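You operate a simulated robot arm through the tools that you are given. There is no shell and no other tool. Be economical: measure what you need, move in short steps, check, and stop when the job is done.

You run a simulated two-armed robot. Do the job below in one go: nothing can be reset, and whatever is moved stays where it is left.

JOB
Wipe up the spill on the top of the grey bench with the blue cloth there and put it back.

It is judged by the outcome, as a careful person would: the job done as asked, and still so three seconds after it is handed in. It fails if anything else is knocked over, pushed out of place, dropped, spilled or broken. Flat cloth is picked up by pressing the open fingertips on it (5 to 10 N) and closing them slowly along it; thin cloth reads only 2 to 8 mm in the jaws.

ROBOT AND FRAMES
Two 7-joint arms with two-finger parallel grippers on one trunk, on a base that drives. Base frame: it is fixed to the floor where the robot stands at the start and does not move with it; the origin is under the middle of the robot, x ahead of it, y to its left, z up. Readings come in m, degrees, newtons and seconds.
The left shoulder is at the start at [0.07, 0.163, 1.22], the right one opposite. Payload 3.43 kg a hand.
The TCP of each hand is the grasp point between the finger pads, 0.034 m short of the fingertips. In the tool frame z runs along the fingers and y along their closing line. Largest opening 0.128 m; finger width 0.024, thickness 0.012; the body of the gripper, 0.048 by 0.13 m, starts 0.096 m behind the TCP.
Orientation is told as [roll, pitch, yaw] about the base's x, y, z axes, in that order, counted from this pose: with the fingers straight down and closing along the base's y, the tool's x points along the base's -x, its y along +y and its z along -z.

CONTROLS
- The arms move only by the tool play_rows. It takes "left_series", "right_series" or both (then of equal length, played together; a hand with none holds still); each is a list of rows, each a list of 7 numbers: the turn, a rotation vector about the tool's x, y, z in units of 8 degrees (1.0 is 8 degrees), then the shift along the tool's x, y, z in units of 40 mm (1.0 is 40 mm), then the finger opening in m, from 0 to 0.128. In form: [[ax, ay, az, tx, ty, tz, jaw], ...]. A call has 1 to 10 rows; each row shifts and turns the commanded pose from where the row before left it, along the tool's axes as they then stand. A call with a number of a shift or a turn outside -1 to 1 is refused whole. A row lasts 0.2 s, in which the tool goes at most 0.05 m and 8.6 degrees; a call with a longer step from one row to the next is refused whole, and so is a gripper value outside its range. A pose out of reach is approached as far as the arm can. The call stops where the force on the tool passes 40 N (or 10 N more than at its start, if that is more) or the arm is blocked; 0.2 s more then pass. Each finger travels about 0.153 m/s and halts on what it meets, pressing with about 27 N; the grip force reading is that of the motor and also rises with nothing between the fingers. The clock runs only during rows and for 0.2 s after the last one: add rows that do not move to give the fingers time. It gives the time, the measured TCP pose, the force on the tool (base axes), the opening and the grip force at its end, in the units of the frame above (readings bear some noise), and new pictures: "views" is both (left out), scene, wrist or none (wrist: the cameras of the hands that moved).
- Cameras (640 x 400 px; columns grow to the right, rows downward): "scene" is now at [0.138, 0.0176, 1.4529]; the picture's right is [0.20, -0.98, 0.00], its down [-0.52, -0.11, -0.85] and it looks along [0.83, 0.17, -0.53] (base axes); focal length 260 px, centre (320, 200). "left" rides on the left gripper at [0.076, 0.011, -0.16] in its tool frame; the picture's right is [-0.15, 0.99, 0.00], its down [-0.88, -0.13, -0.46] and it looks along [-0.45, -0.07, 0.89] (tool axes); focal length 234 px, centre (320, 200). "right" rides on the right gripper at [0.076, -0.011, -0.16] in its tool frame; the picture's right is [0.15, 0.99, 0.00], its down [-0.88, 0.13, -0.46] and it looks along [-0.45, 0.07, 0.89] (tool axes); focal length 234 px, centre (320, 200).
- move_column(by): slides the trunk up (or, below 0, down) by that many m; the arms and the scene camera ride with it, the base frame stays. It gives what a move gives, with no picture.
- drive_base(legs): drives the robot by 1 to 6 legs, each [ahead, left, turn to the left] in m, m and degrees, along the robot's own axes; the way and the turn of a leg run together, so that a leg with both is an arc; at most 1.5 m and 180 degrees a leg. The arms and the cameras ride along, it lands a little off, and it stops where it bumps. It gives what a move gives, and a new picture of the scene camera.
- head_to(pan, tilt): turns the head with the scene camera to pan (to the left, within 86 degrees either way) and tilt (down, from -29 to 69), counted from straight ahead of the robot. It gives what a move gives, and a new picture of the scene camera.
- measure_at(camera, pixels): for up to 12 pixels [column, row] of the newest picture of that camera ("zoom" is the newest enlarged one), the place [x, y, z] in the base frame of the surface seen there, good to about 0.002 m. No time passes.
- enlarge(camera, box): a new picture of the part [left, top, right, bottom] of that camera's present view, enlarged. No time passes.
- close_job(): hands the job in; it is judged then, once.

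Work in short steps. Measure before you move; look again where a grasp or a placing could have gone wrong, and mend it. You have 80 turns and 170 pictures in all, those below and enlarged ones among them. Open the grippers and draw the arms clear of the work before you hand the job in, unless the task says otherwise; then end with one line.

The tools are called after "Request:" as a command line: name --argument value ..., lists and objects as JSON in quotes. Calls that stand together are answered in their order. play_rows: Moves the arms, as the interface text tells. Its arguments: {"type":"object","properties":{"left_series":{"type":"array","items":{"type":"array","items":{"type":"number"}}},"right_series":{"type":"array","items":{"type":"array","items":{"type":"number"}}},"views":{"type":"string","enum":["both","scene","wrist","none"]}},"required":[]} The other tools are called the same way: move_column (by) slides the trunk up or down; drive_base (legs) drives the base; head_to (pan, tilt) turns the head that bears the scene camera; measure_at (camera, pixels) gives the place of the surface under pixels of a picture; enlarge (camera, box) takes an enlarged picture of a part of a camera's view; close_job () hands the job in.

At the start:

```text
t: 0.0
left_tool_pos: [0.6325, 0.3125, 1.1266]
left_tcp_rot: [0.0, 0.0, 0.0]
left_wrist_force: [0.3, 0.0, 0.3]
left_grip_width: 0.128
left_grasp_force: 0.0
right_tool_pos: [0.5796, -0.1658, 1.0997]
right_tcp_rot: [-0.1, 0.0, 0.0]
right_wrist_force: [0.0, 0.4, -0.2]
right_grip_width: 0.1277
right_grasp_force: 0.0
trunk travel left (down, up): [-0.7, 0.24]
robot x, y, heading: [0.0026, -0.0005, -0.0]
head pan, tilt: [11.7, 32.0]
```

scene: 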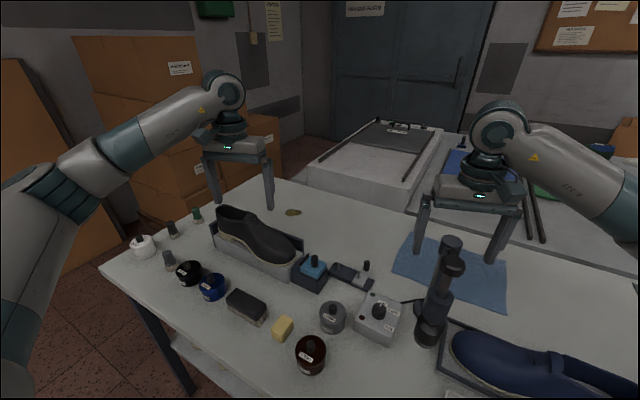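
right: 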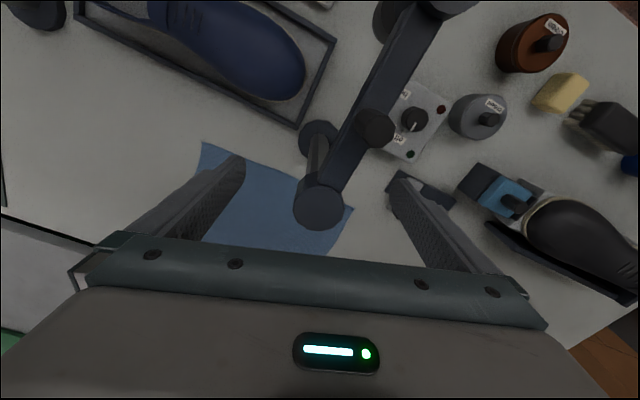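
left: 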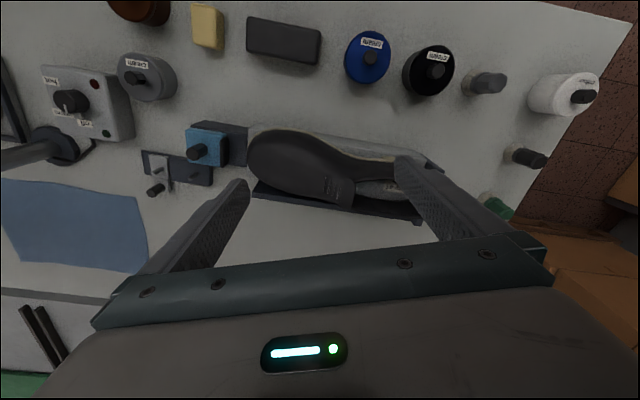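

I see the blue cloth at about (455,272) and a likely spill at (293,212) behind the black shoe. I'll enlarge both areas and measure.

Request:
enlarge --camera "scene" --box '[200, 180, 400, 305]'

Request:
enlarge --camera "scene" --box '[380, 210, 580, 335]'

Request:
measure_at --camera "scene" --pixels '[[293, 212], [286, 212], [301, 212], [293, 208], [293, 216], [415, 241], [508, 262], [503, 307], [393, 270], [448, 240], [455, 265], [340, 220]]'

```text
3.20 times, centred on (300, 242) of scene
```

zoom: 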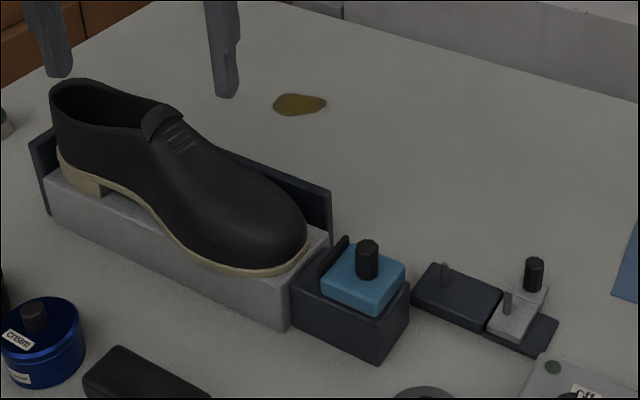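

```text
3.20 times, centred on (480, 272) of scene
```

zoom: 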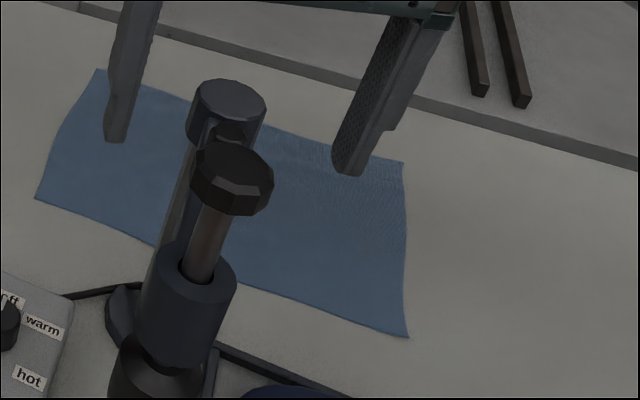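

```text
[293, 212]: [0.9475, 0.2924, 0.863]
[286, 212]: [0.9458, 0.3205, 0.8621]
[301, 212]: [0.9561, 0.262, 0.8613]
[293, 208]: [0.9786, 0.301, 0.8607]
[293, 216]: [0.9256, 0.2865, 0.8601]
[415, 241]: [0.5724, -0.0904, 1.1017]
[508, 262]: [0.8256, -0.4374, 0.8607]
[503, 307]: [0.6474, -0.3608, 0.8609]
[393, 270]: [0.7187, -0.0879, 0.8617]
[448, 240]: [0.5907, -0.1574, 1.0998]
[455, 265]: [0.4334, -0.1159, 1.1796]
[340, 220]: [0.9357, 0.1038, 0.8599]
```

The table top is at z≈0.86 and the spill at (0.947, 0.292) is beyond reach from here, so I'll need to drive. I look down and around to learn the table edge and the tall stand.

Request:
head_to --pan 0 --tilt 60

Request:
head_to --pan -30 --tilt 45

```text
t: 0.9
left_tool_pos: [0.6329, 0.3118, 1.1263]
left_tcp_rot: [0.0, 0.1, 0.0]
left_wrist_force: [0.1, 0.7, 0.8]
left_grip_width: 0.1276
left_grasp_force: 0.1
right_tool_pos: [0.5776, -0.1652, 1.1003]
right_tcp_rot: [-0.1, 0.0, 0.0]
right_wrist_force: [0.1, 0.9, 0.6]
right_grip_width: 0.128
right_grasp_force: 0.1
trunk travel left (down, up): [-0.7, 0.24]
robot x, y, heading: [0.0043, 0.0016, 0.2]
head pan, tilt: [0.0, 60.0]
```

scene: 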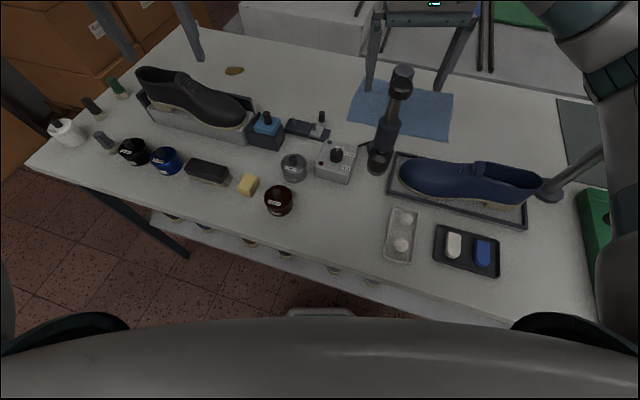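

```text
t: 1.9
left_tool_pos: [0.6321, 0.3122, 1.1268]
left_tcp_rot: [0.0, 0.0, 0.0]
left_wrist_force: [0.3, 0.6, -0.5]
left_grip_width: 0.1279
left_grasp_force: 0.1
right_tool_pos: [0.579, -0.1656, 1.1004]
right_tcp_rot: [0.0, 0.0, 0.0]
right_wrist_force: [-0.5, -0.5, -1.2]
right_grip_width: 0.1279
right_grasp_force: 0.0
trunk travel left (down, up): [-0.7, 0.24]
robot x, y, heading: [0.0016, -0.0044, -0.0]
head pan, tilt: [-30.0, 45.0]
```

scene: 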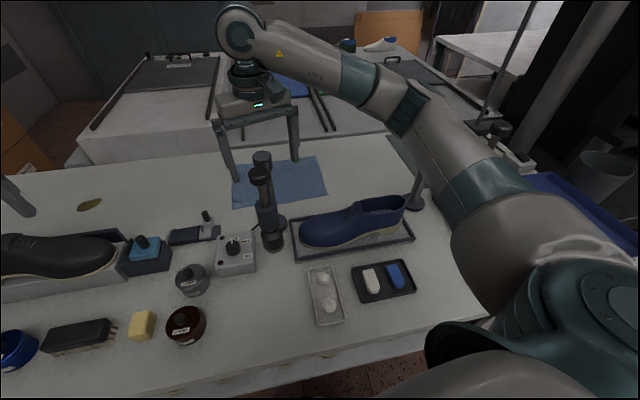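

In this view the stand is at (265,200), cloth at (280,182), tools on the front edge. I measure the stand top, cloth corners and the table's front edge.

Request:
measure_at --camera "scene" --pixels '[[262, 158], [260, 175], [268, 205], [272, 240], [415, 200], [425, 165], [232, 178], [322, 158], [327, 193], [234, 207], [200, 389], [345, 356]]'

Request:
enlarge --camera "scene" --box '[200, 130, 440, 280]'

```text
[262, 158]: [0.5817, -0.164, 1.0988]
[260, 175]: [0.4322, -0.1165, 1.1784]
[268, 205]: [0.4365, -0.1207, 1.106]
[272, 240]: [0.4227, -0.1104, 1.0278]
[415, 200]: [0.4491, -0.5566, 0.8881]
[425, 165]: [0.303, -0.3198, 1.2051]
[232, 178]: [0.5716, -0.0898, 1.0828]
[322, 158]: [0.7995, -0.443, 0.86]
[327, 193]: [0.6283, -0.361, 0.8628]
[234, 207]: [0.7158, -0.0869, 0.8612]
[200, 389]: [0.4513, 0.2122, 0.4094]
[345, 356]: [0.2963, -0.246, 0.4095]
```

```text
2.67 times, centred on (320, 205) of scene
```

zoom: 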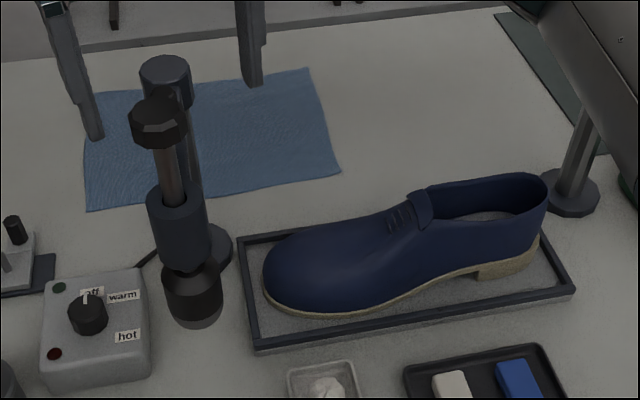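

The stand's bar end at (262,158) measures almost exactly at the right TCP. I check it through the right wrist camera before moving.

Request:
enlarge --camera "right" --box '[180, 0, 480, 260]'

Request:
measure_at --camera "right" --pixels '[[318, 205], [318, 185], [300, 215], [340, 210], [350, 165], [376, 128], [310, 150], [400, 50], [435, 5], [220, 200], [420, 200], [205, 145]]'

```text
1.54 times, centred on (330, 130) of right
```

zoom: 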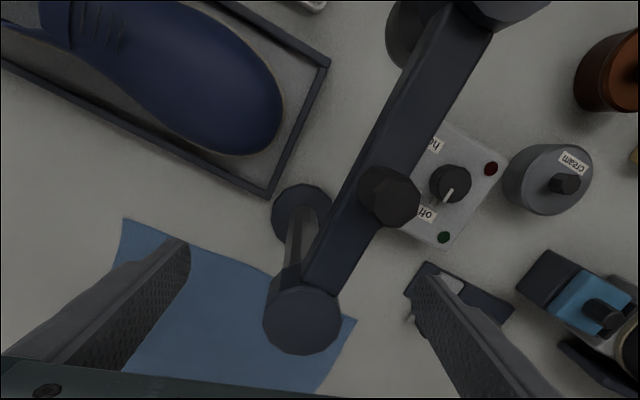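

```text
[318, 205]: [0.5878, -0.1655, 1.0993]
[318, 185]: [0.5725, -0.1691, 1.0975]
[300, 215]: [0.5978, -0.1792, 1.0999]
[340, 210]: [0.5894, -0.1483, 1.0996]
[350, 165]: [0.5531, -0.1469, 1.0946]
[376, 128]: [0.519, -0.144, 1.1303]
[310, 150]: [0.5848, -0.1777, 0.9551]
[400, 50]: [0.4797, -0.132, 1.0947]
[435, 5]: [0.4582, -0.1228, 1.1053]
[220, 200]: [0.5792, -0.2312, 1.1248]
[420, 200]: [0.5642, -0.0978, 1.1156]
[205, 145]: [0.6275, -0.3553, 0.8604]
```

The post stands between the open right fingers, so I must lift straight up first. I look left to check boxes and the shoe area for driving clearance.

Request:
head_to --pan 35 --tilt 40

Request:
play_rows --right_series '[[0, 0, 0, 0, 0, -0.7, 0.128], [0, 0, 0, 0, 0, -1, 0.128], [0, 0, 0, 0, 0, -1, 0.128], [0, 0, 0, 0, 0, -0.8, 0.128]]' --views "wrist"

```text
t: 3.2
left_tool_pos: [0.6327, 0.3119, 1.1271]
left_tcp_rot: [0.0, 0.0, 0.0]
left_wrist_force: [0.7, -0.5, 0.5]
left_grip_width: 0.1277
left_grasp_force: 0.0
right_tool_pos: [0.5767, -0.1664, 1.0993]
right_tcp_rot: [0.0, 0.0, 0.0]
right_wrist_force: [-0.3, 0.5, 0.3]
right_grip_width: 0.1281
right_grasp_force: 0.1
trunk travel left (down, up): [-0.7, 0.24]
robot x, y, heading: [0.0001, 0.0002, 0.2]
head pan, tilt: [35.0, 40.0]
```

scene: 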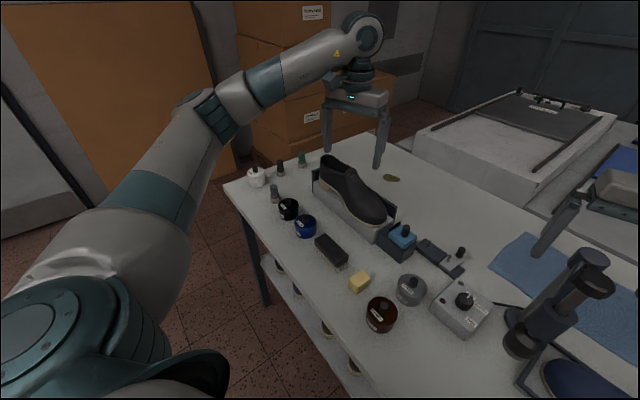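

```text
t: 4.2
left_tool_pos: [0.6322, 0.3132, 1.1268]
left_tcp_rot: [0.0, 0.0, 0.0]
left_wrist_force: [0.0, 0.5, -0.8]
left_grip_width: 0.128
left_grasp_force: 0.0
right_tool_pos: [0.574, -0.1652, 1.2415]
right_tcp_rot: [-0.1, 0.0, 0.0]
right_wrist_force: [-0.5, -0.1, 0.1]
right_grip_width: 0.1281
right_grasp_force: 0.0
trunk travel left (down, up): [-0.7, 0.24]
robot x, y, heading: [-0.0026, -0.002, 0.1]
head pan, tilt: [35.0, 40.0]
```

right: 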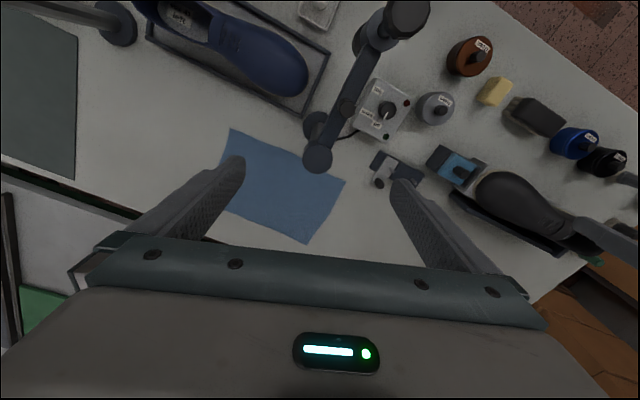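

Now clear of the post at z 1.24. I measure cloth corners and the right-hand post in the wrist view, plus boxes, shoe and table corners in the scene view.

Request:
measure_at --camera "right" --pixels '[[230, 130], [345, 183], [308, 243], [222, 205], [120, 25], [90, 10], [72, 20], [72, 170], [316, 160], [10, 175], [290, 185], [400, 20]]'

Request:
measure_at --camera "scene" --pixels '[[225, 190], [391, 178], [300, 128], [240, 140], [200, 100], [340, 165], [365, 190], [302, 155], [260, 45], [415, 90], [445, 140], [388, 150]]'

```text
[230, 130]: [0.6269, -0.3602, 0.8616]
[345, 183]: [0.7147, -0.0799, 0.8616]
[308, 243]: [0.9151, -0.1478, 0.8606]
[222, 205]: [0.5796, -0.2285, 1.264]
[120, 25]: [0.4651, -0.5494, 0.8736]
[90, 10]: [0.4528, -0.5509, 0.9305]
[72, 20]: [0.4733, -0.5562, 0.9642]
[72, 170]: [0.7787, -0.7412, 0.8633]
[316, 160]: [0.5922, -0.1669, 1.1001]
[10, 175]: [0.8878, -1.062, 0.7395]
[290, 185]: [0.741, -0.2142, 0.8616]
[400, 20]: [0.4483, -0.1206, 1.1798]
```

```text
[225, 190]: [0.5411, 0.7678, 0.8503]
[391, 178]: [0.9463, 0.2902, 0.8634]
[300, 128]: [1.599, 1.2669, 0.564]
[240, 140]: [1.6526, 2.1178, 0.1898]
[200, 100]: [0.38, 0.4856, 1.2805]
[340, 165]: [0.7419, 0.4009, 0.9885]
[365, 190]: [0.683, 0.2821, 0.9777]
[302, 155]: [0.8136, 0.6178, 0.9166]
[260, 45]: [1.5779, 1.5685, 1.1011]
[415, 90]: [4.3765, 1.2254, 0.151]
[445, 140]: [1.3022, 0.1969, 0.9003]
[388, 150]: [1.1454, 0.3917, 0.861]
```

Space on the left is free (boxes at x>1.5), so driving is possible later. The cloth corners are about (0.627,-0.360), (0.715,-0.080), (0.915,-0.148), (0.827,-0.43). I go over a point 7 cm inside its right short edge, turned to its axes.

Request:
play_rows --right_series '[[0, 0, 0, -0.725, -0.68, 0, 0.1], [0, 0, 0, -0.725, -0.68, 0, 0.1], [0, 0, 0, -0.725, -0.68, 0, 0.1], [0, 0, 0, -0.725, -0.68, 0, 0.1], [0, 0, 0, -0.725, -0.68, 0, 0.1], [0, 0, 0, -0.725, -0.68, 0, 0.1], [0, 0, 0.73, 0, 0, 0, 0.08], [0, 0, 0.73, 0, 0, 0, 0.08], [0, 0, 0.73, 0, 0, 0, 0.08], [0, 0, 0, 0, 0, 0, 0.08]]' --views "both"

```text
t: 6.4
left_tool_pos: [0.6319, 0.3121, 1.1275]
left_tcp_rot: [0.0, 0.0, 0.0]
left_wrist_force: [-0.6, -0.7, 0.0]
left_grip_width: 0.128
left_grasp_force: 0.1
right_tool_pos: [0.7515, -0.3301, 1.24]
right_tcp_rot: [-0.1, -0.1, -17.6]
right_wrist_force: [0.1, -0.1, -0.7]
right_grip_width: 0.0799
right_grasp_force: 0.0
trunk travel left (down, up): [-0.7, 0.24]
robot x, y, heading: [0.0024, -0.0012, 0.2]
head pan, tilt: [35.0, 40.0]
```

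scene: 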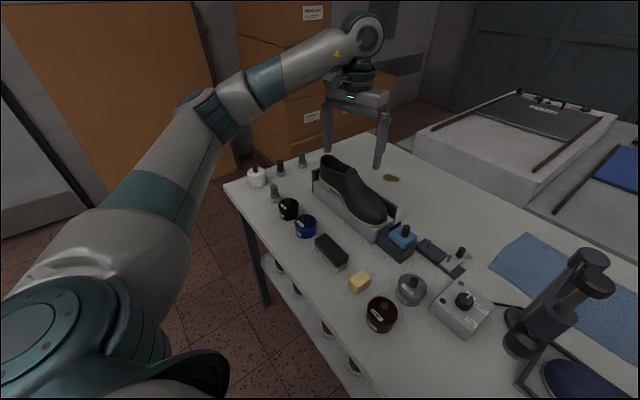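
right: 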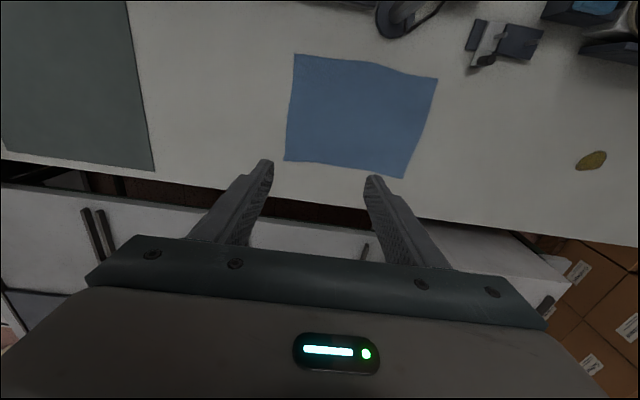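

Hand is over the cloth's right part. I turn the head that way and descend to about 3 cm above the cloth.

Request:
head_to --pan -12 --tilt 40

Request:
play_rows --right_series '[[0, 0, 0, 0, 0, 0.8, 0.08], [0, 0, 0, 0, 0, 1, 0.08], [0, 0, 0, 0, 0, 1, 0.08], [0, 0, 0, 0, 0, 1, 0.08], [0, 0, 0, 0, 0, 1, 0.08], [0, 0, 0, 0, 0, 1, 0.08], [0, 0, 0, 0, 0, 1, 0.08], [0, 0, 0, 0, 0, 0.8, 0.08]]' --views "both"

```text
t: 7.6
left_tool_pos: [0.6312, 0.3125, 1.1265]
left_tcp_rot: [0.0, 0.0, 0.0]
left_wrist_force: [-0.7, -0.8, -0.2]
left_grip_width: 0.1279
left_grasp_force: 0.0
right_tool_pos: [0.7518, -0.3286, 1.2388]
right_tcp_rot: [0.0, 0.0, -17.5]
right_wrist_force: [0.2, -0.7, 0.1]
right_grip_width: 0.08
right_grasp_force: 0.1
trunk travel left (down, up): [-0.7, 0.24]
robot x, y, heading: [-0.001, -0.0043, -0.2]
head pan, tilt: [-12.0, 40.0]
```

scene: 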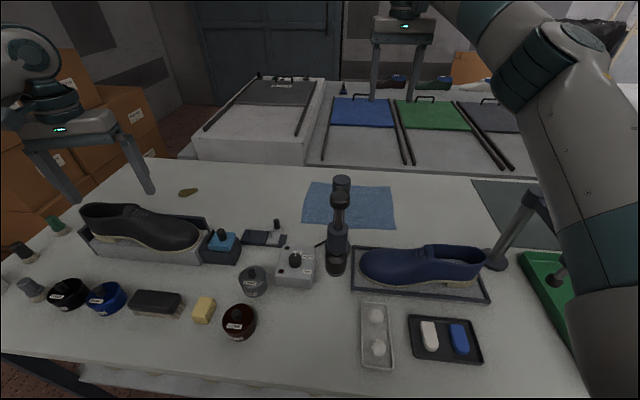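

```text
t: 9.4
left_tool_pos: [0.633, 0.3128, 1.1265]
left_tcp_rot: [0.0, 0.1, 0.0]
left_wrist_force: [0.6, 0.4, -0.4]
left_grip_width: 0.1279
left_grasp_force: 0.0
right_tool_pos: [0.7511, -0.33, 0.9333]
right_tcp_rot: [0.0, 0.0, -17.5]
right_wrist_force: [0.0, -0.2, 0.4]
right_grip_width: 0.0801
right_grasp_force: 0.1
trunk travel left (down, up): [-0.7, 0.24]
robot x, y, heading: [-0.0025, -0.0018, -0.0]
head pan, tilt: [-12.0, 40.0]
```

scene: 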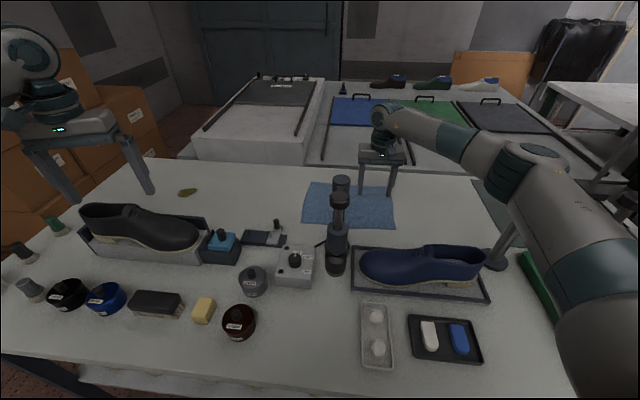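
right: 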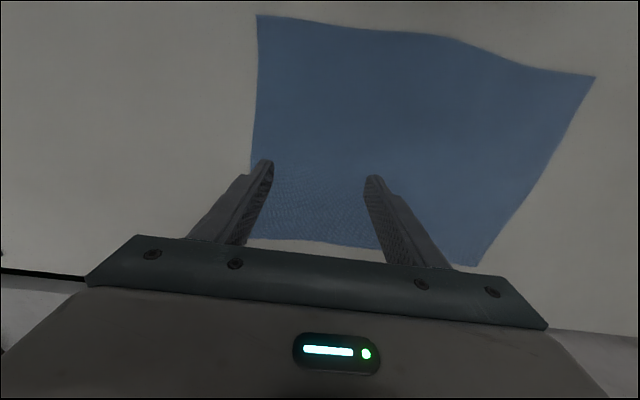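

Hand is 3 cm above. The arm is near the stand at (500,250); I check its clearance before going lower.

Request:
enlarge --camera "scene" --box '[430, 120, 630, 290]'

Request:
measure_at --camera "scene" --pixels '[[509, 235], [514, 223], [525, 205], [510, 160], [560, 215], [600, 260], [450, 145], [530, 210]]'

```text
2.35 times, centred on (530, 205) of scene
```

zoom: 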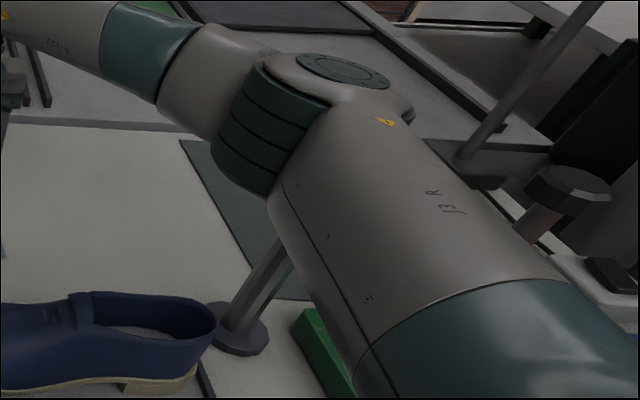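

```text
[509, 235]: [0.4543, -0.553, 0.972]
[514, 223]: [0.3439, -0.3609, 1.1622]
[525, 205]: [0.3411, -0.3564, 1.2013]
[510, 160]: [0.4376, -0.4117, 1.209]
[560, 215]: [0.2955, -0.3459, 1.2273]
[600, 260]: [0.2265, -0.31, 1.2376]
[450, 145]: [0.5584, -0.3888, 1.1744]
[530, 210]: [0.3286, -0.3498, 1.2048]
```

I check how tall that stand is, using the knob visible beyond the arm (about (634,200)).

Request:
measure_at --camera "zoom" --pixels '[[570, 190], [535, 222], [480, 130], [375, 70], [400, 100], [290, 245], [255, 300], [470, 180]]'

```text
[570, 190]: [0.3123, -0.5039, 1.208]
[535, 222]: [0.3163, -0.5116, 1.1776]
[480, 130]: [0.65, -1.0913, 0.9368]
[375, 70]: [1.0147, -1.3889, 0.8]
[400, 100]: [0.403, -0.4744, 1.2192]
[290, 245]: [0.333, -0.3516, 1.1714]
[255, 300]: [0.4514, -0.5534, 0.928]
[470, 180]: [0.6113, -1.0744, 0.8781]
```

The stand reaches about z 1.2 close to my elbow (y≈-0.47). For safety I raise the trunk 0.12 m so the elbow rides above it, then descend with the hand.

Request:
move_column --by 0.12

Request:
play_rows --right_series '[[0, 0, 0, 0, 0, 1, 0.08], [0, 0, 0, 0, 0, 1, 0.08], [0, 0, 0, 0, 0, 1, 0.08], [0, 0, 0, 0, 0, 0.3, 0.08]]' --views "both"

```text
t: 10.9
left_tool_pos: [0.6322, 0.3117, 1.2466]
left_tcp_rot: [0.0, 0.1, 0.0]
left_wrist_force: [-0.1, -0.6, -0.2]
left_grip_width: 0.1279
left_grasp_force: 0.1
right_tool_pos: [0.7512, -0.3294, 1.0541]
right_tcp_rot: [-0.1, 0.0, -17.5]
right_wrist_force: [-0.5, 0.0, 0.4]
right_grip_width: 0.0804
right_grasp_force: 0.0
trunk travel left (down, up): [-0.82, 0.12]
robot x, y, heading: [-0.0037, 0.0031, -0.1]
head pan, tilt: [-12.0, 40.0]
```

```text
t: 11.9
left_tool_pos: [0.6321, 0.3126, 1.2482]
left_tcp_rot: [0.1, 0.0, 0.0]
left_wrist_force: [-0.4, 0.5, 0.9]
left_grip_width: 0.128
left_grasp_force: 0.1
right_tool_pos: [0.7505, -0.3312, 0.9213]
right_tcp_rot: [0.0, 0.0, -17.5]
right_wrist_force: [-0.9, -0.1, 0.0]
right_grip_width: 0.08
right_grasp_force: 0.1
trunk travel left (down, up): [-0.82, 0.12]
robot x, y, heading: [-0.0032, 0.0011, 0.2]
head pan, tilt: [-12.0, 40.0]
```

scene: 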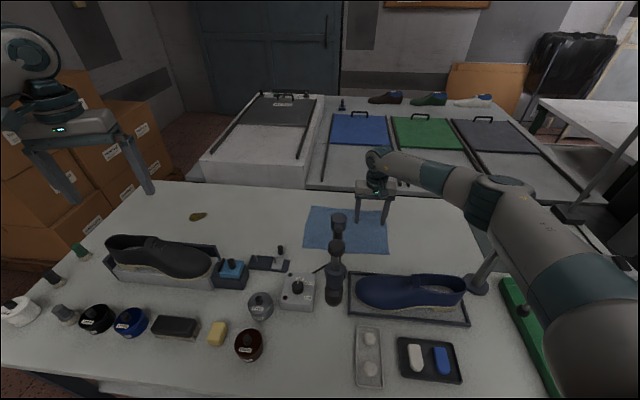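
right: 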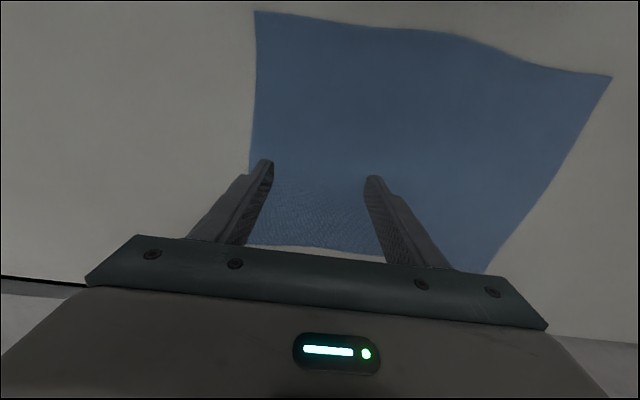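

Fingers straddle the cloth, with the outer one close to the edge. I shift 15 mm inward and go down to just above contact, then in small steps.

Request:
play_rows --right_series '[[0, 0, 0, 0, 0.4, 0, 0.08], [0, 0, 0, 0, 0, 0.4, 0.08], [0, 0, 0, 0, 0, 0.15, 0.08], [0, 0, 0, 0, 0, 0.05, 0.08], [0, 0, 0, 0, 0, 0, 0.08]]' --views "wrist"

```text
t: 13.1
left_tool_pos: [0.6332, 0.3119, 1.2473]
left_tcp_rot: [0.0, -0.1, 0.0]
left_wrist_force: [-0.3, -0.1, 0.1]
left_grip_width: 0.1279
left_grasp_force: 0.0
right_tool_pos: [0.7567, -0.3158, 0.8984]
right_tcp_rot: [0.0, 0.0, -17.5]
right_wrist_force: [0.1, 0.1, 0.1]
right_grip_width: 0.0802
right_grasp_force: 0.1
trunk travel left (down, up): [-0.82, 0.12]
robot x, y, heading: [0.0007, -0.0008, -0.1]
head pan, tilt: [-12.0, 40.0]
```

right: 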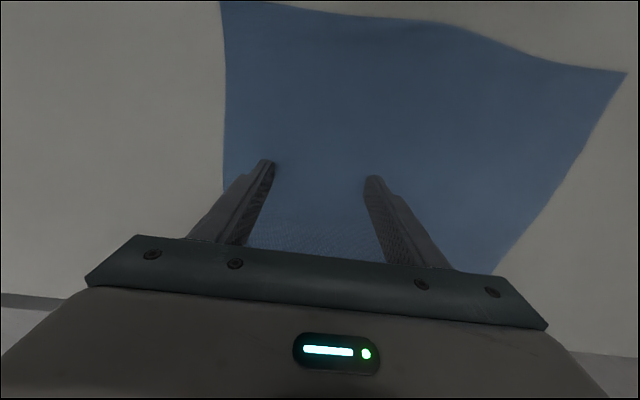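

No contact yet at TCP z 0.8984 (tips ≈0.864). I press in 1–2 mm steps.

Request:
play_rows --right_series '[[0, 0, 0, 0, 0, 0.05, 0.08], [0, 0, 0, 0, 0, 0.04, 0.08], [0, 0, 0, 0, 0, 0, 0.08]]' --views "none"

```text
t: 13.9
left_tool_pos: [0.6316, 0.312, 1.2467]
left_tcp_rot: [0.0, -0.1, -0.1]
left_wrist_force: [-0.2, 0.2, 0.2]
left_grip_width: 0.128
left_grasp_force: 0.1
right_tool_pos: [0.7553, -0.3146, 0.8956]
right_tcp_rot: [0.0, 0.1, -17.5]
right_wrist_force: [-0.7, 0.3, 1.7]
right_grip_width: 0.0803
right_grasp_force: 0.0
trunk travel left (down, up): [-0.82, 0.12]
robot x, y, heading: [-0.0008, 0.0023, -0.1]
head pan, tilt: [-12.0, 40.0]
```

Light contact (1.7 N). A little more.

Request:
play_rows --right_series '[[0, 0, 0, 0, 0, 0.05, 0.08], [0, 0, 0, 0, 0, 0, 0.08]]' --views "none"

```text
t: 14.5
left_tool_pos: [0.6307, 0.3121, 1.2474]
left_tcp_rot: [-0.1, 0.0, 0.0]
left_wrist_force: [0.4, -0.1, 0.1]
left_grip_width: 0.1279
left_grasp_force: 0.2
right_tool_pos: [0.7556, -0.315, 0.8957]
right_tcp_rot: [0.0, 0.0, -17.6]
right_wrist_force: [2.8, -1.2, 9.4]
right_grip_width: 0.08
right_grasp_force: 0.1
trunk travel left (down, up): [-0.82, 0.12]
robot x, y, heading: [0.0044, 0.0005, -0.3]
head pan, tilt: [-12.0, 40.0]
```

9.4 N: in the range. I close slowly along the cloth.

Request:
play_rows --right_series '[[0, 0, 0, 0, 0, 0, 0.072], [0, 0, 0, 0, 0, 0, 0.064], [0, 0, 0, 0, 0, 0, 0.056], [0, 0, 0, 0, 0, 0, 0.048], [0, 0, 0, 0, 0, 0, 0.04], [0, 0, 0, 0, 0, 0, 0.032], [0, 0, 0, 0, 0, 0, 0.024], [0, 0, 0, 0, 0, 0, 0.016], [0, 0, 0, 0, 0, 0, 0.008], [0, 0, 0, 0, 0, 0, 0.0]]' --views "wrist"

Request:
play_rows --right_series '[[0, 0, 0, 0, 0, 0, 0], [0, 0, 0, 0, 0, 0, 0], [0, 0, 0, 0, 0, -0.5, 0], [0, 0, 0, 0, 0, -1, 0]]' --views "both"

```text
t: 16.7
left_tool_pos: [0.6306, 0.3125, 1.2473]
left_tcp_rot: [-0.1, -0.1, 0.0]
left_wrist_force: [0.5, -0.4, -0.3]
left_grip_width: 0.1278
left_grasp_force: 0.0
right_tool_pos: [0.7542, -0.3143, 0.894]
right_tcp_rot: [0.1, -0.1, -17.4]
right_wrist_force: [0.3, 0.1, 15.0]
right_grip_width: 0.0022
right_grasp_force: 26.9
trunk travel left (down, up): [-0.82, 0.12]
robot x, y, heading: [-0.0, 0.0001, 0.2]
head pan, tilt: [-12.0, 40.0]
```

right: 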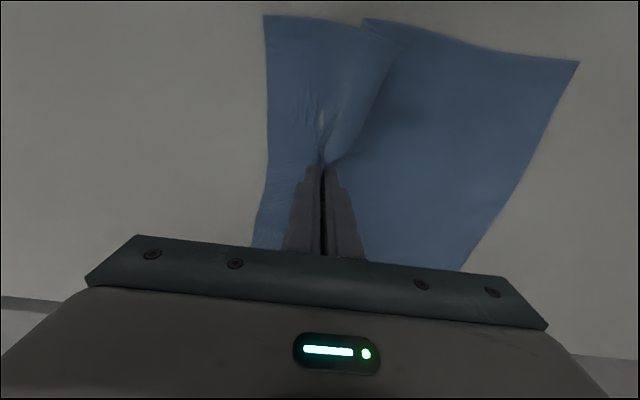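

```text
t: 17.7
left_tool_pos: [0.6301, 0.3136, 1.2483]
left_tcp_rot: [-0.1, -0.1, 0.0]
left_wrist_force: [-0.1, -0.4, 0.1]
left_grip_width: 0.1279
left_grasp_force: 0.0
right_tool_pos: [0.7548, -0.3137, 0.9566]
right_tcp_rot: [0.1, -0.2, -17.5]
right_wrist_force: [-0.2, 0.7, 0.1]
right_grip_width: 0.0024
right_grasp_force: 26.8
trunk travel left (down, up): [-0.82, 0.12]
robot x, y, heading: [0.0012, -0.0001, -0.1]
head pan, tilt: [-12.0, 40.0]
```

scene: 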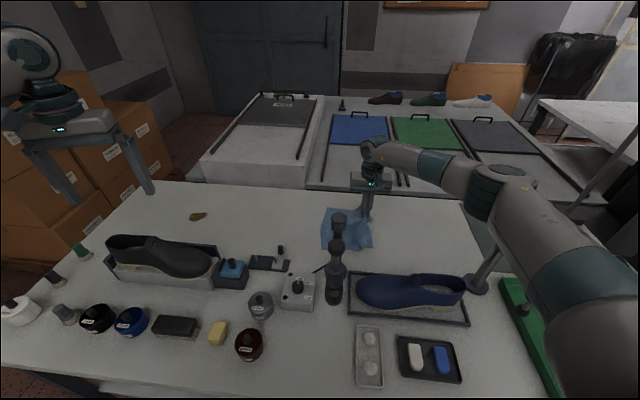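
right: 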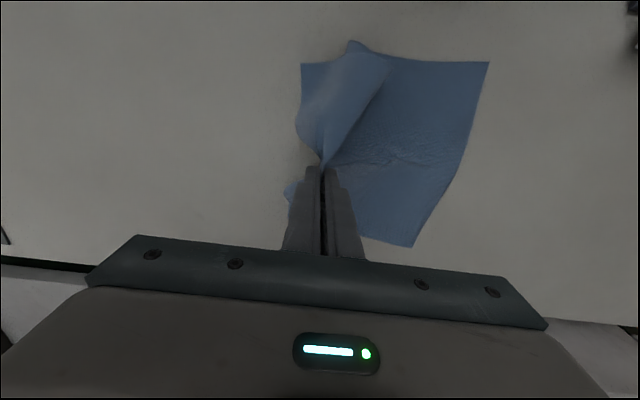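

Cloth is gripped (2.4 mm, 27 N) and lifting. I raise the trunk the rest and lift the hand so the cloth hangs clear.

Request:
move_column --by 0.12

Request:
play_rows --right_series '[[0, 0, 0, 0, 0, -0.8, 0], [0, 0, 0, 0, 0, -0.9, 0], [0, 0, 0, 0, 0, -0.9, 0], [0, 0, 0, 0, 0, -0.9, 0], [0, 0, 0, 0, 0, -0.8, 0], [0, 0, 0, 0, 0, 0, 0]]' --views "both"

```text
t: 19.2
left_tool_pos: [0.6332, 0.3131, 1.3674]
left_tcp_rot: [0.0, 0.0, -0.1]
left_wrist_force: [0.1, -0.1, -0.2]
left_grip_width: 0.1278
left_grasp_force: 0.0
right_tool_pos: [0.755, -0.3147, 1.075]
right_tcp_rot: [0.0, -0.1, -17.5]
right_wrist_force: [-0.2, 0.7, 0.0]
right_grip_width: 0.0021
right_grasp_force: 26.9
trunk travel left (down, up): [-0.94, 0.0]
robot x, y, heading: [0.0013, 0.0, -0.2]
head pan, tilt: [-12.0, 40.0]
```

```text
t: 20.6
left_tool_pos: [0.6339, 0.3126, 1.3671]
left_tcp_rot: [0.0, 0.0, 0.0]
left_wrist_force: [0.5, 0.0, -1.1]
left_grip_width: 0.128
left_grasp_force: 0.1
right_tool_pos: [0.7558, -0.3117, 1.2453]
right_tcp_rot: [0.0, 0.1, -17.6]
right_wrist_force: [0.6, -0.5, 0.0]
right_grip_width: 0.0023
right_grasp_force: 27.2
trunk travel left (down, up): [-0.94, 0.0]
robot x, y, heading: [0.0012, -0.0019, -0.1]
head pan, tilt: [-12.0, 40.0]
```

scene: 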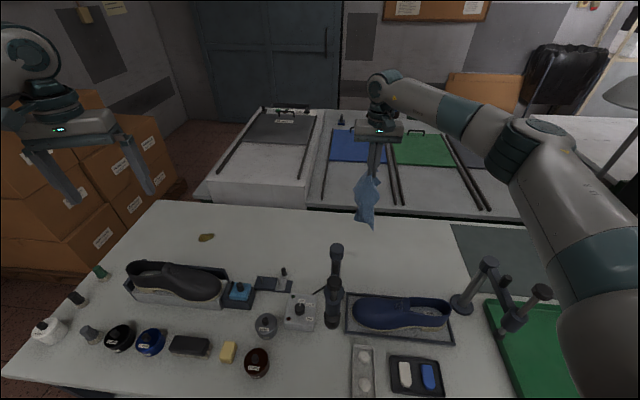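
right: 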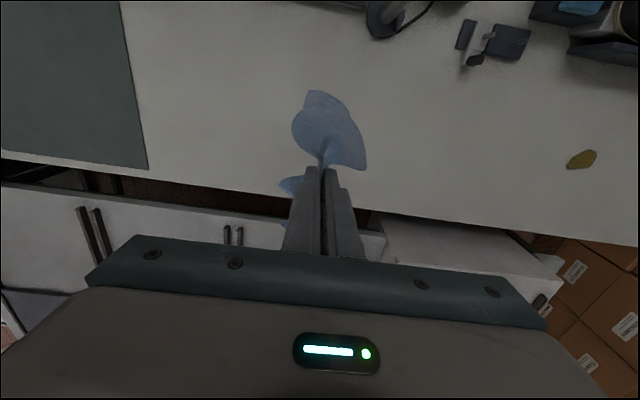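

The cloth hangs clear. Before driving I measure the bench's front edge line at the left, around (20,372) to (110,398).

Request:
measure_at --camera "scene" --pixels '[[10, 372], [40, 380], [70, 388], [90, 394], [110, 398], [205, 237], [198, 237], [213, 235]]'

Request:
drive_base --legs '[[0.0, 0.12, 0]]'

```text
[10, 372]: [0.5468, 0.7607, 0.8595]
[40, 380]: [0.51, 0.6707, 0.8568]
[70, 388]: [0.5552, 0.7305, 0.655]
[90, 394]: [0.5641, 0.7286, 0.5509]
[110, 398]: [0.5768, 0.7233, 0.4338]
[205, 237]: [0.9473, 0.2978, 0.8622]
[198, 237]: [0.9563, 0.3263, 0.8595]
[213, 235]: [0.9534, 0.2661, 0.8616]
```

```text
t: 21.8
left_tool_pos: [0.634, 0.4301, 1.3674]
left_tcp_rot: [0.1, 0.0, 0.1]
left_wrist_force: [1.1, -0.4, 0.5]
left_grip_width: 0.1281
left_grasp_force: 0.1
right_tool_pos: [0.7543, -0.1939, 1.2454]
right_tcp_rot: [0.1, 0.0, -17.5]
right_wrist_force: [0.2, 0.1, -0.6]
right_grip_width: 0.0023
right_grasp_force: 27.3
trunk travel left (down, up): [-0.94, 0.0]
robot x, y, heading: [-0.0009, 0.1257, -0.1]
head pan, tilt: [-12.0, 40.0]
```

scene: 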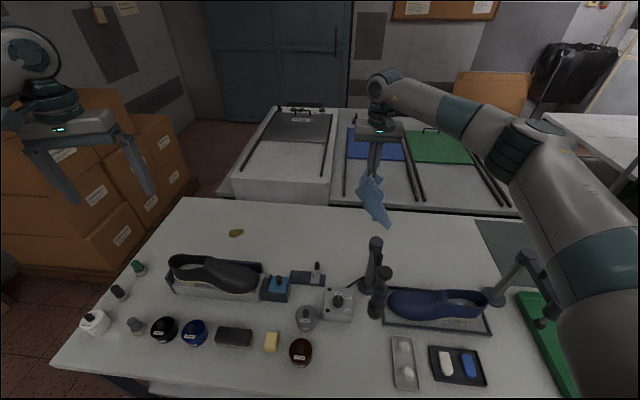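

Driving works well. I go the rest of the way parallel to the bench edge, turning 10° left.

Request:
drive_base --legs '[[0.05, 0.15, 5], [0.07, 0.155, 5]]'

Request:
head_to --pan -15 --tilt 50

```text
t: 24.3
left_tool_pos: [0.6649, 0.8448, 1.369]
left_tcp_rot: [0.1, 0.1, 9.5]
left_wrist_force: [-0.3, -1.4, -0.5]
left_grip_width: 0.128
left_grasp_force: 0.0
right_tool_pos: [0.8897, 0.2478, 1.2447]
right_tcp_rot: [0.1, 0.0, -8.0]
right_wrist_force: [0.5, 0.1, 0.1]
right_grip_width: 0.0024
right_grasp_force: 27.3
trunk travel left (down, up): [-0.94, 0.0]
robot x, y, heading: [0.0921, 0.4383, 9.4]
head pan, tilt: [-12.0, 40.0]
```

scene: 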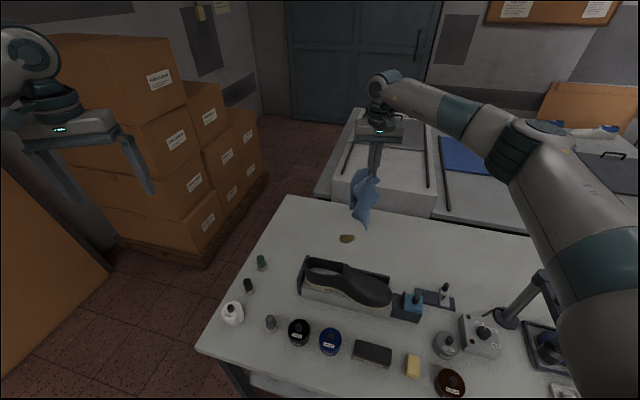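

```text
t: 25.0
left_tool_pos: [0.6665, 0.8452, 1.3668]
left_tcp_rot: [0.0, 0.0, 9.5]
left_wrist_force: [0.3, -0.5, 0.1]
left_grip_width: 0.128
left_grasp_force: 0.1
right_tool_pos: [0.8903, 0.2501, 1.2461]
right_tcp_rot: [0.0, 0.0, -8.0]
right_wrist_force: [0.1, -0.8, 0.5]
right_grip_width: 0.0025
right_grasp_force: 27.5
trunk travel left (down, up): [-0.94, 0.0]
robot x, y, heading: [0.0952, 0.4349, 9.4]
head pan, tilt: [-15.0, 50.0]
```

scene: 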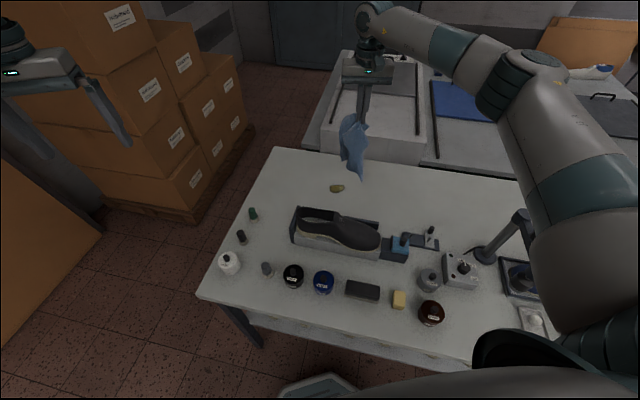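

Robot is at (0.095,0.435) heading 9.4°, the spill visible at (337,188) with the hand nearly above. I lower the trunk 0.14 and centre over the spill.

Request:
move_column --by -0.14

Request:
play_rows --right_series '[[0, 0, 0, -0.42, 0.42, 0, 0], [0, 0, 0, -0.42, 0.42, 0, 0], [0, 0, 0, -0.42, 0.42, 0, 0], [0, 0, 0, 0, 0, 0, 0]]' --views "both"

```text
t: 26.7
left_tool_pos: [0.6654, 0.8487, 1.2274]
left_tcp_rot: [0.0, 0.0, 9.5]
left_wrist_force: [0.0, -0.5, -0.5]
left_grip_width: 0.1279
left_grasp_force: 0.1
right_tool_pos: [0.892, 0.2506, 1.1058]
right_tcp_rot: [0.0, 0.0, -7.9]
right_wrist_force: [-1.0, -0.4, 0.1]
right_grip_width: 0.002
right_grasp_force: 27.0
trunk travel left (down, up): [-0.8, 0.14]
robot x, y, heading: [0.092, 0.436, 9.7]
head pan, tilt: [-15.0, 50.0]
```

```text
t: 27.7
left_tool_pos: [0.6655, 0.8464, 1.2275]
left_tcp_rot: [-0.1, 0.0, 9.6]
left_wrist_force: [-0.5, -0.5, -0.1]
left_grip_width: 0.1281
left_grasp_force: 0.1
right_tool_pos: [0.948, 0.2943, 1.1044]
right_tcp_rot: [-0.1, 0.0, -8.0]
right_wrist_force: [0.4, 0.3, 0.9]
right_grip_width: 0.0025
right_grasp_force: 26.8
trunk travel left (down, up): [-0.8, 0.14]
robot x, y, heading: [0.0894, 0.4389, 9.6]
head pan, tilt: [-15.0, 50.0]
```

scene: 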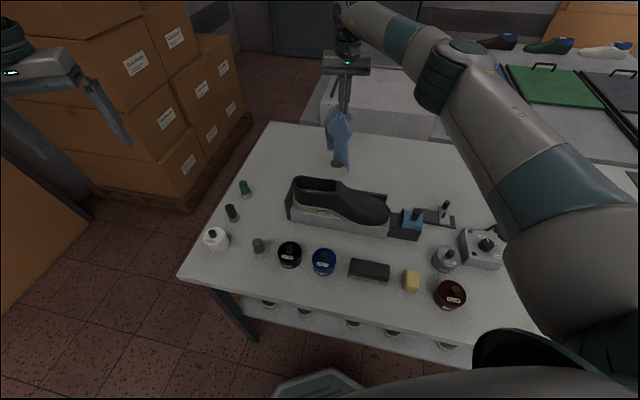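
right: 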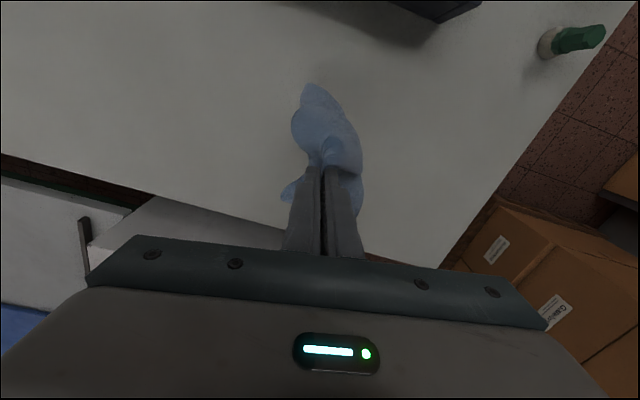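

Directly above the spill. I lower the cloth to just above the surface.

Request:
play_rows --right_series '[[0, 0, 0, 0, 0, 0.8, 0], [0, 0, 0, 0, 0, 0.9, 0], [0, 0, 0, 0, 0, 0.9, 0], [0, 0, 0, 0, 0, 0.9, 0], [0, 0, 0, 0, 0, 0.8, 0], [0, 0, 0, 0, 0, 0.5, 0], [0, 0, 0, 0, 0, 0, 0]]' --views "both"

```text
t: 29.3
left_tool_pos: [0.6659, 0.8477, 1.2278]
left_tcp_rot: [0.0, -0.1, 9.6]
left_wrist_force: [0.1, -0.6, 0.2]
left_grip_width: 0.1282
left_grasp_force: 0.0
right_tool_pos: [0.9468, 0.2959, 0.9129]
right_tcp_rot: [0.0, 0.0, -8.0]
right_wrist_force: [1.1, 0.5, -0.2]
right_grip_width: 0.0022
right_grasp_force: 27.5
trunk travel left (down, up): [-0.8, 0.14]
robot x, y, heading: [0.0954, 0.4342, 9.7]
head pan, tilt: [-15.0, 50.0]
```

scene: 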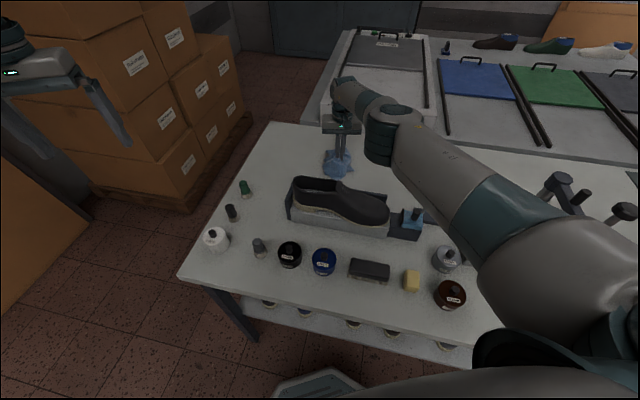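
right: 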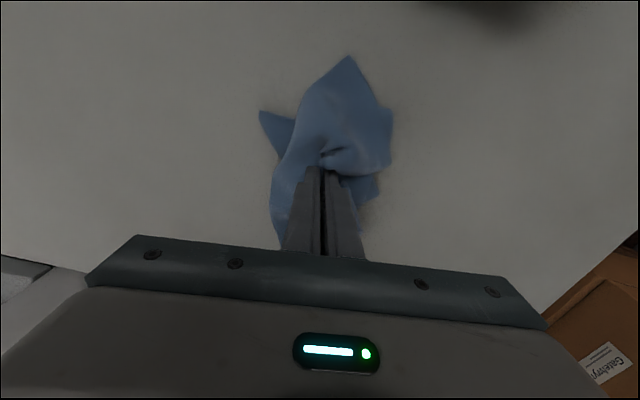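

Cloth is bunched over the spill. I press down in small steps.

Request:
play_rows --right_series '[[0, 0, 0, 0, 0, 0.2, 0], [0, 0, 0, 0, 0, 0.1, 0], [0, 0, 0, 0, 0, 0.05, 0], [0, 0, 0, 0, 0, 0, 0]]' --views "none"

```text
t: 30.3
left_tool_pos: [0.6646, 0.8474, 1.2274]
left_tcp_rot: [0.1, 0.0, 9.6]
left_wrist_force: [-0.2, -0.5, -0.7]
left_grip_width: 0.1283
left_grasp_force: 0.0
right_tool_pos: [0.9435, 0.2941, 0.9012]
right_tcp_rot: [-0.1, 0.2, -8.0]
right_wrist_force: [0.9, 0.7, 5.5]
right_grip_width: 0.0022
right_grasp_force: 26.6
right hand out of reach, approached as far as the arm can: row 1
trunk travel left (down, up): [-0.8, 0.14]
robot x, y, heading: [0.0936, 0.4342, 9.5]
head pan, tilt: [-15.0, 50.0]
```

The arm is at its reach limit at this trunk height. I lift the hand 0.1, lower the trunk 0.1 (equal hand height, longer reach).

Request:
play_rows --right_series '[[0, 0, 0, 0, 0, -0.8, 0], [0, 0, 0, 0, 0, -1, 0], [0, 0, 0, 0, 0, -0.7, 0], [0, 0, 0, 0, 0, 0, 0]]' --views "none"

Request:
move_column --by -0.09

Request:
play_rows --right_series '[[0, 0, 0, 0, 0, 0, 0]]' --views "both"

```text
t: 31.3
left_tool_pos: [0.6654, 0.8476, 1.2275]
left_tcp_rot: [0.0, 0.1, 9.6]
left_wrist_force: [0.1, -0.1, -0.3]
left_grip_width: 0.1279
left_grasp_force: 0.1
right_tool_pos: [0.959, 0.297, 0.9955]
right_tcp_rot: [-0.1, 0.2, -8.0]
right_wrist_force: [-0.4, -0.7, 0.0]
right_grip_width: 0.0026
right_grasp_force: 26.7
right hand out of reach, approached as far as the arm can: row 1, 2, 3
trunk travel left (down, up): [-0.8, 0.14]
robot x, y, heading: [0.0903, 0.4334, 9.6]
head pan, tilt: [-15.0, 50.0]
```

```text
t: 32.5
left_tool_pos: [0.666, 0.8476, 1.1381]
left_tcp_rot: [0.0, 0.1, 9.7]
left_wrist_force: [-0.3, -0.5, -0.4]
left_grip_width: 0.1281
left_grasp_force: 0.0
right_tool_pos: [0.9591, 0.296, 0.9076]
right_tcp_rot: [0.0, 0.1, -8.0]
right_wrist_force: [0.8, 0.1, 0.0]
right_grip_width: 0.0025
right_grasp_force: 26.6
trunk travel left (down, up): [-0.71, 0.23]
robot x, y, heading: [0.0931, 0.431, 9.6]
head pan, tilt: [-15.0, 50.0]
```

```text
t: 33.0
left_tool_pos: [0.6657, 0.8476, 1.1369]
left_tcp_rot: [0.0, 0.0, 9.6]
left_wrist_force: [0.0, 0.5, -0.3]
left_grip_width: 0.1282
left_grasp_force: 0.0
right_tool_pos: [0.9591, 0.2962, 0.9075]
right_tcp_rot: [-0.1, 0.1, -8.0]
right_wrist_force: [0.2, 0.4, 0.9]
right_grip_width: 0.0025
right_grasp_force: 27.0
trunk travel left (down, up): [-0.71, 0.23]
robot x, y, heading: [0.0949, 0.435, 9.7]
head pan, tilt: [-15.0, 50.0]
```

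scene: 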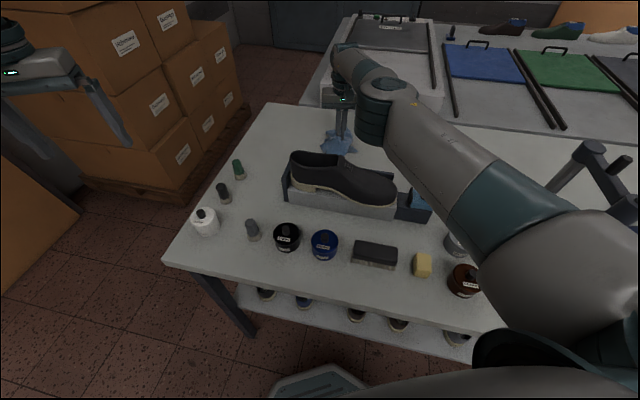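
right: 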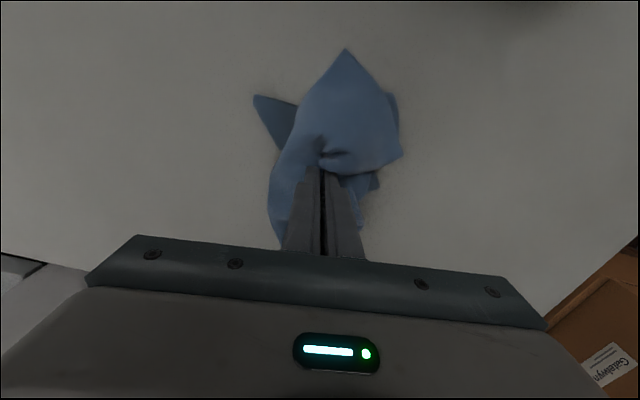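

Hand is at 0.9075 over (0.959,0.296). I press slightly and make the first strokes sideways (±4 cm).

Request:
play_rows --right_series '[[0, 0, 0, 0.1, 0, 0.15, 0], [0, 0, 0, 0, 0, 0.1, 0], [0, 0, 0, 0, 0.5, 0, 0], [0, 0, 0, 0, 0.5, 0, 0], [0, 0, 0, 0, 0.3, 0, 0], [0, 0, 0, 0, -0.5, 0, 0], [0, 0, 0, 0, -0.5, 0, 0], [0, 0, 0, 0, -0.5, 0, 0], [0, 0, 0, 0, -0.5, 0, 0], [0, 0, 0, 0, -0.5, 0, 0]]' --views "both"

```text
t: 35.1
left_tool_pos: [0.6633, 0.8495, 1.1392]
left_tcp_rot: [-0.2, -0.1, 9.6]
left_wrist_force: [-0.3, 0.0, -0.3]
left_grip_width: 0.1279
left_grasp_force: 0.0
right_tool_pos: [0.9597, 0.2525, 0.8984]
right_tcp_rot: [0.0, 0.2, -7.9]
right_wrist_force: [0.0, 7.1, 23.6]
right_grip_width: 0.0021
right_grasp_force: 26.9
right hand out of reach, approached as far as the arm can: row 4, 5, 6, 7, 8, 9, 10
trunk travel left (down, up): [-0.71, 0.23]
robot x, y, heading: [0.0945, 0.4347, 9.4]
head pan, tilt: [-15.0, 50.0]
```

scene: 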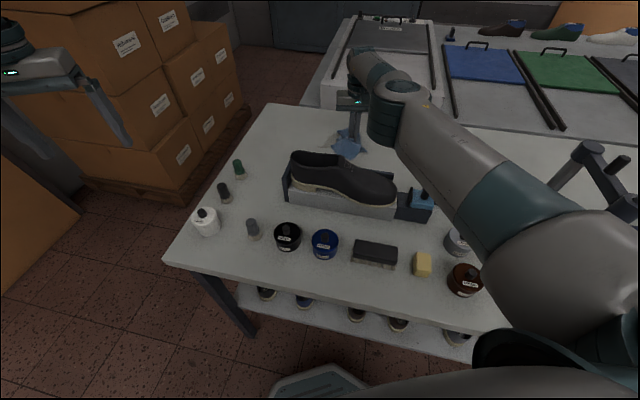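
right: 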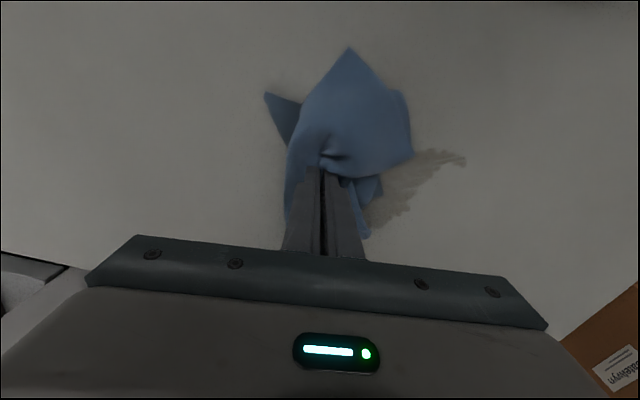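

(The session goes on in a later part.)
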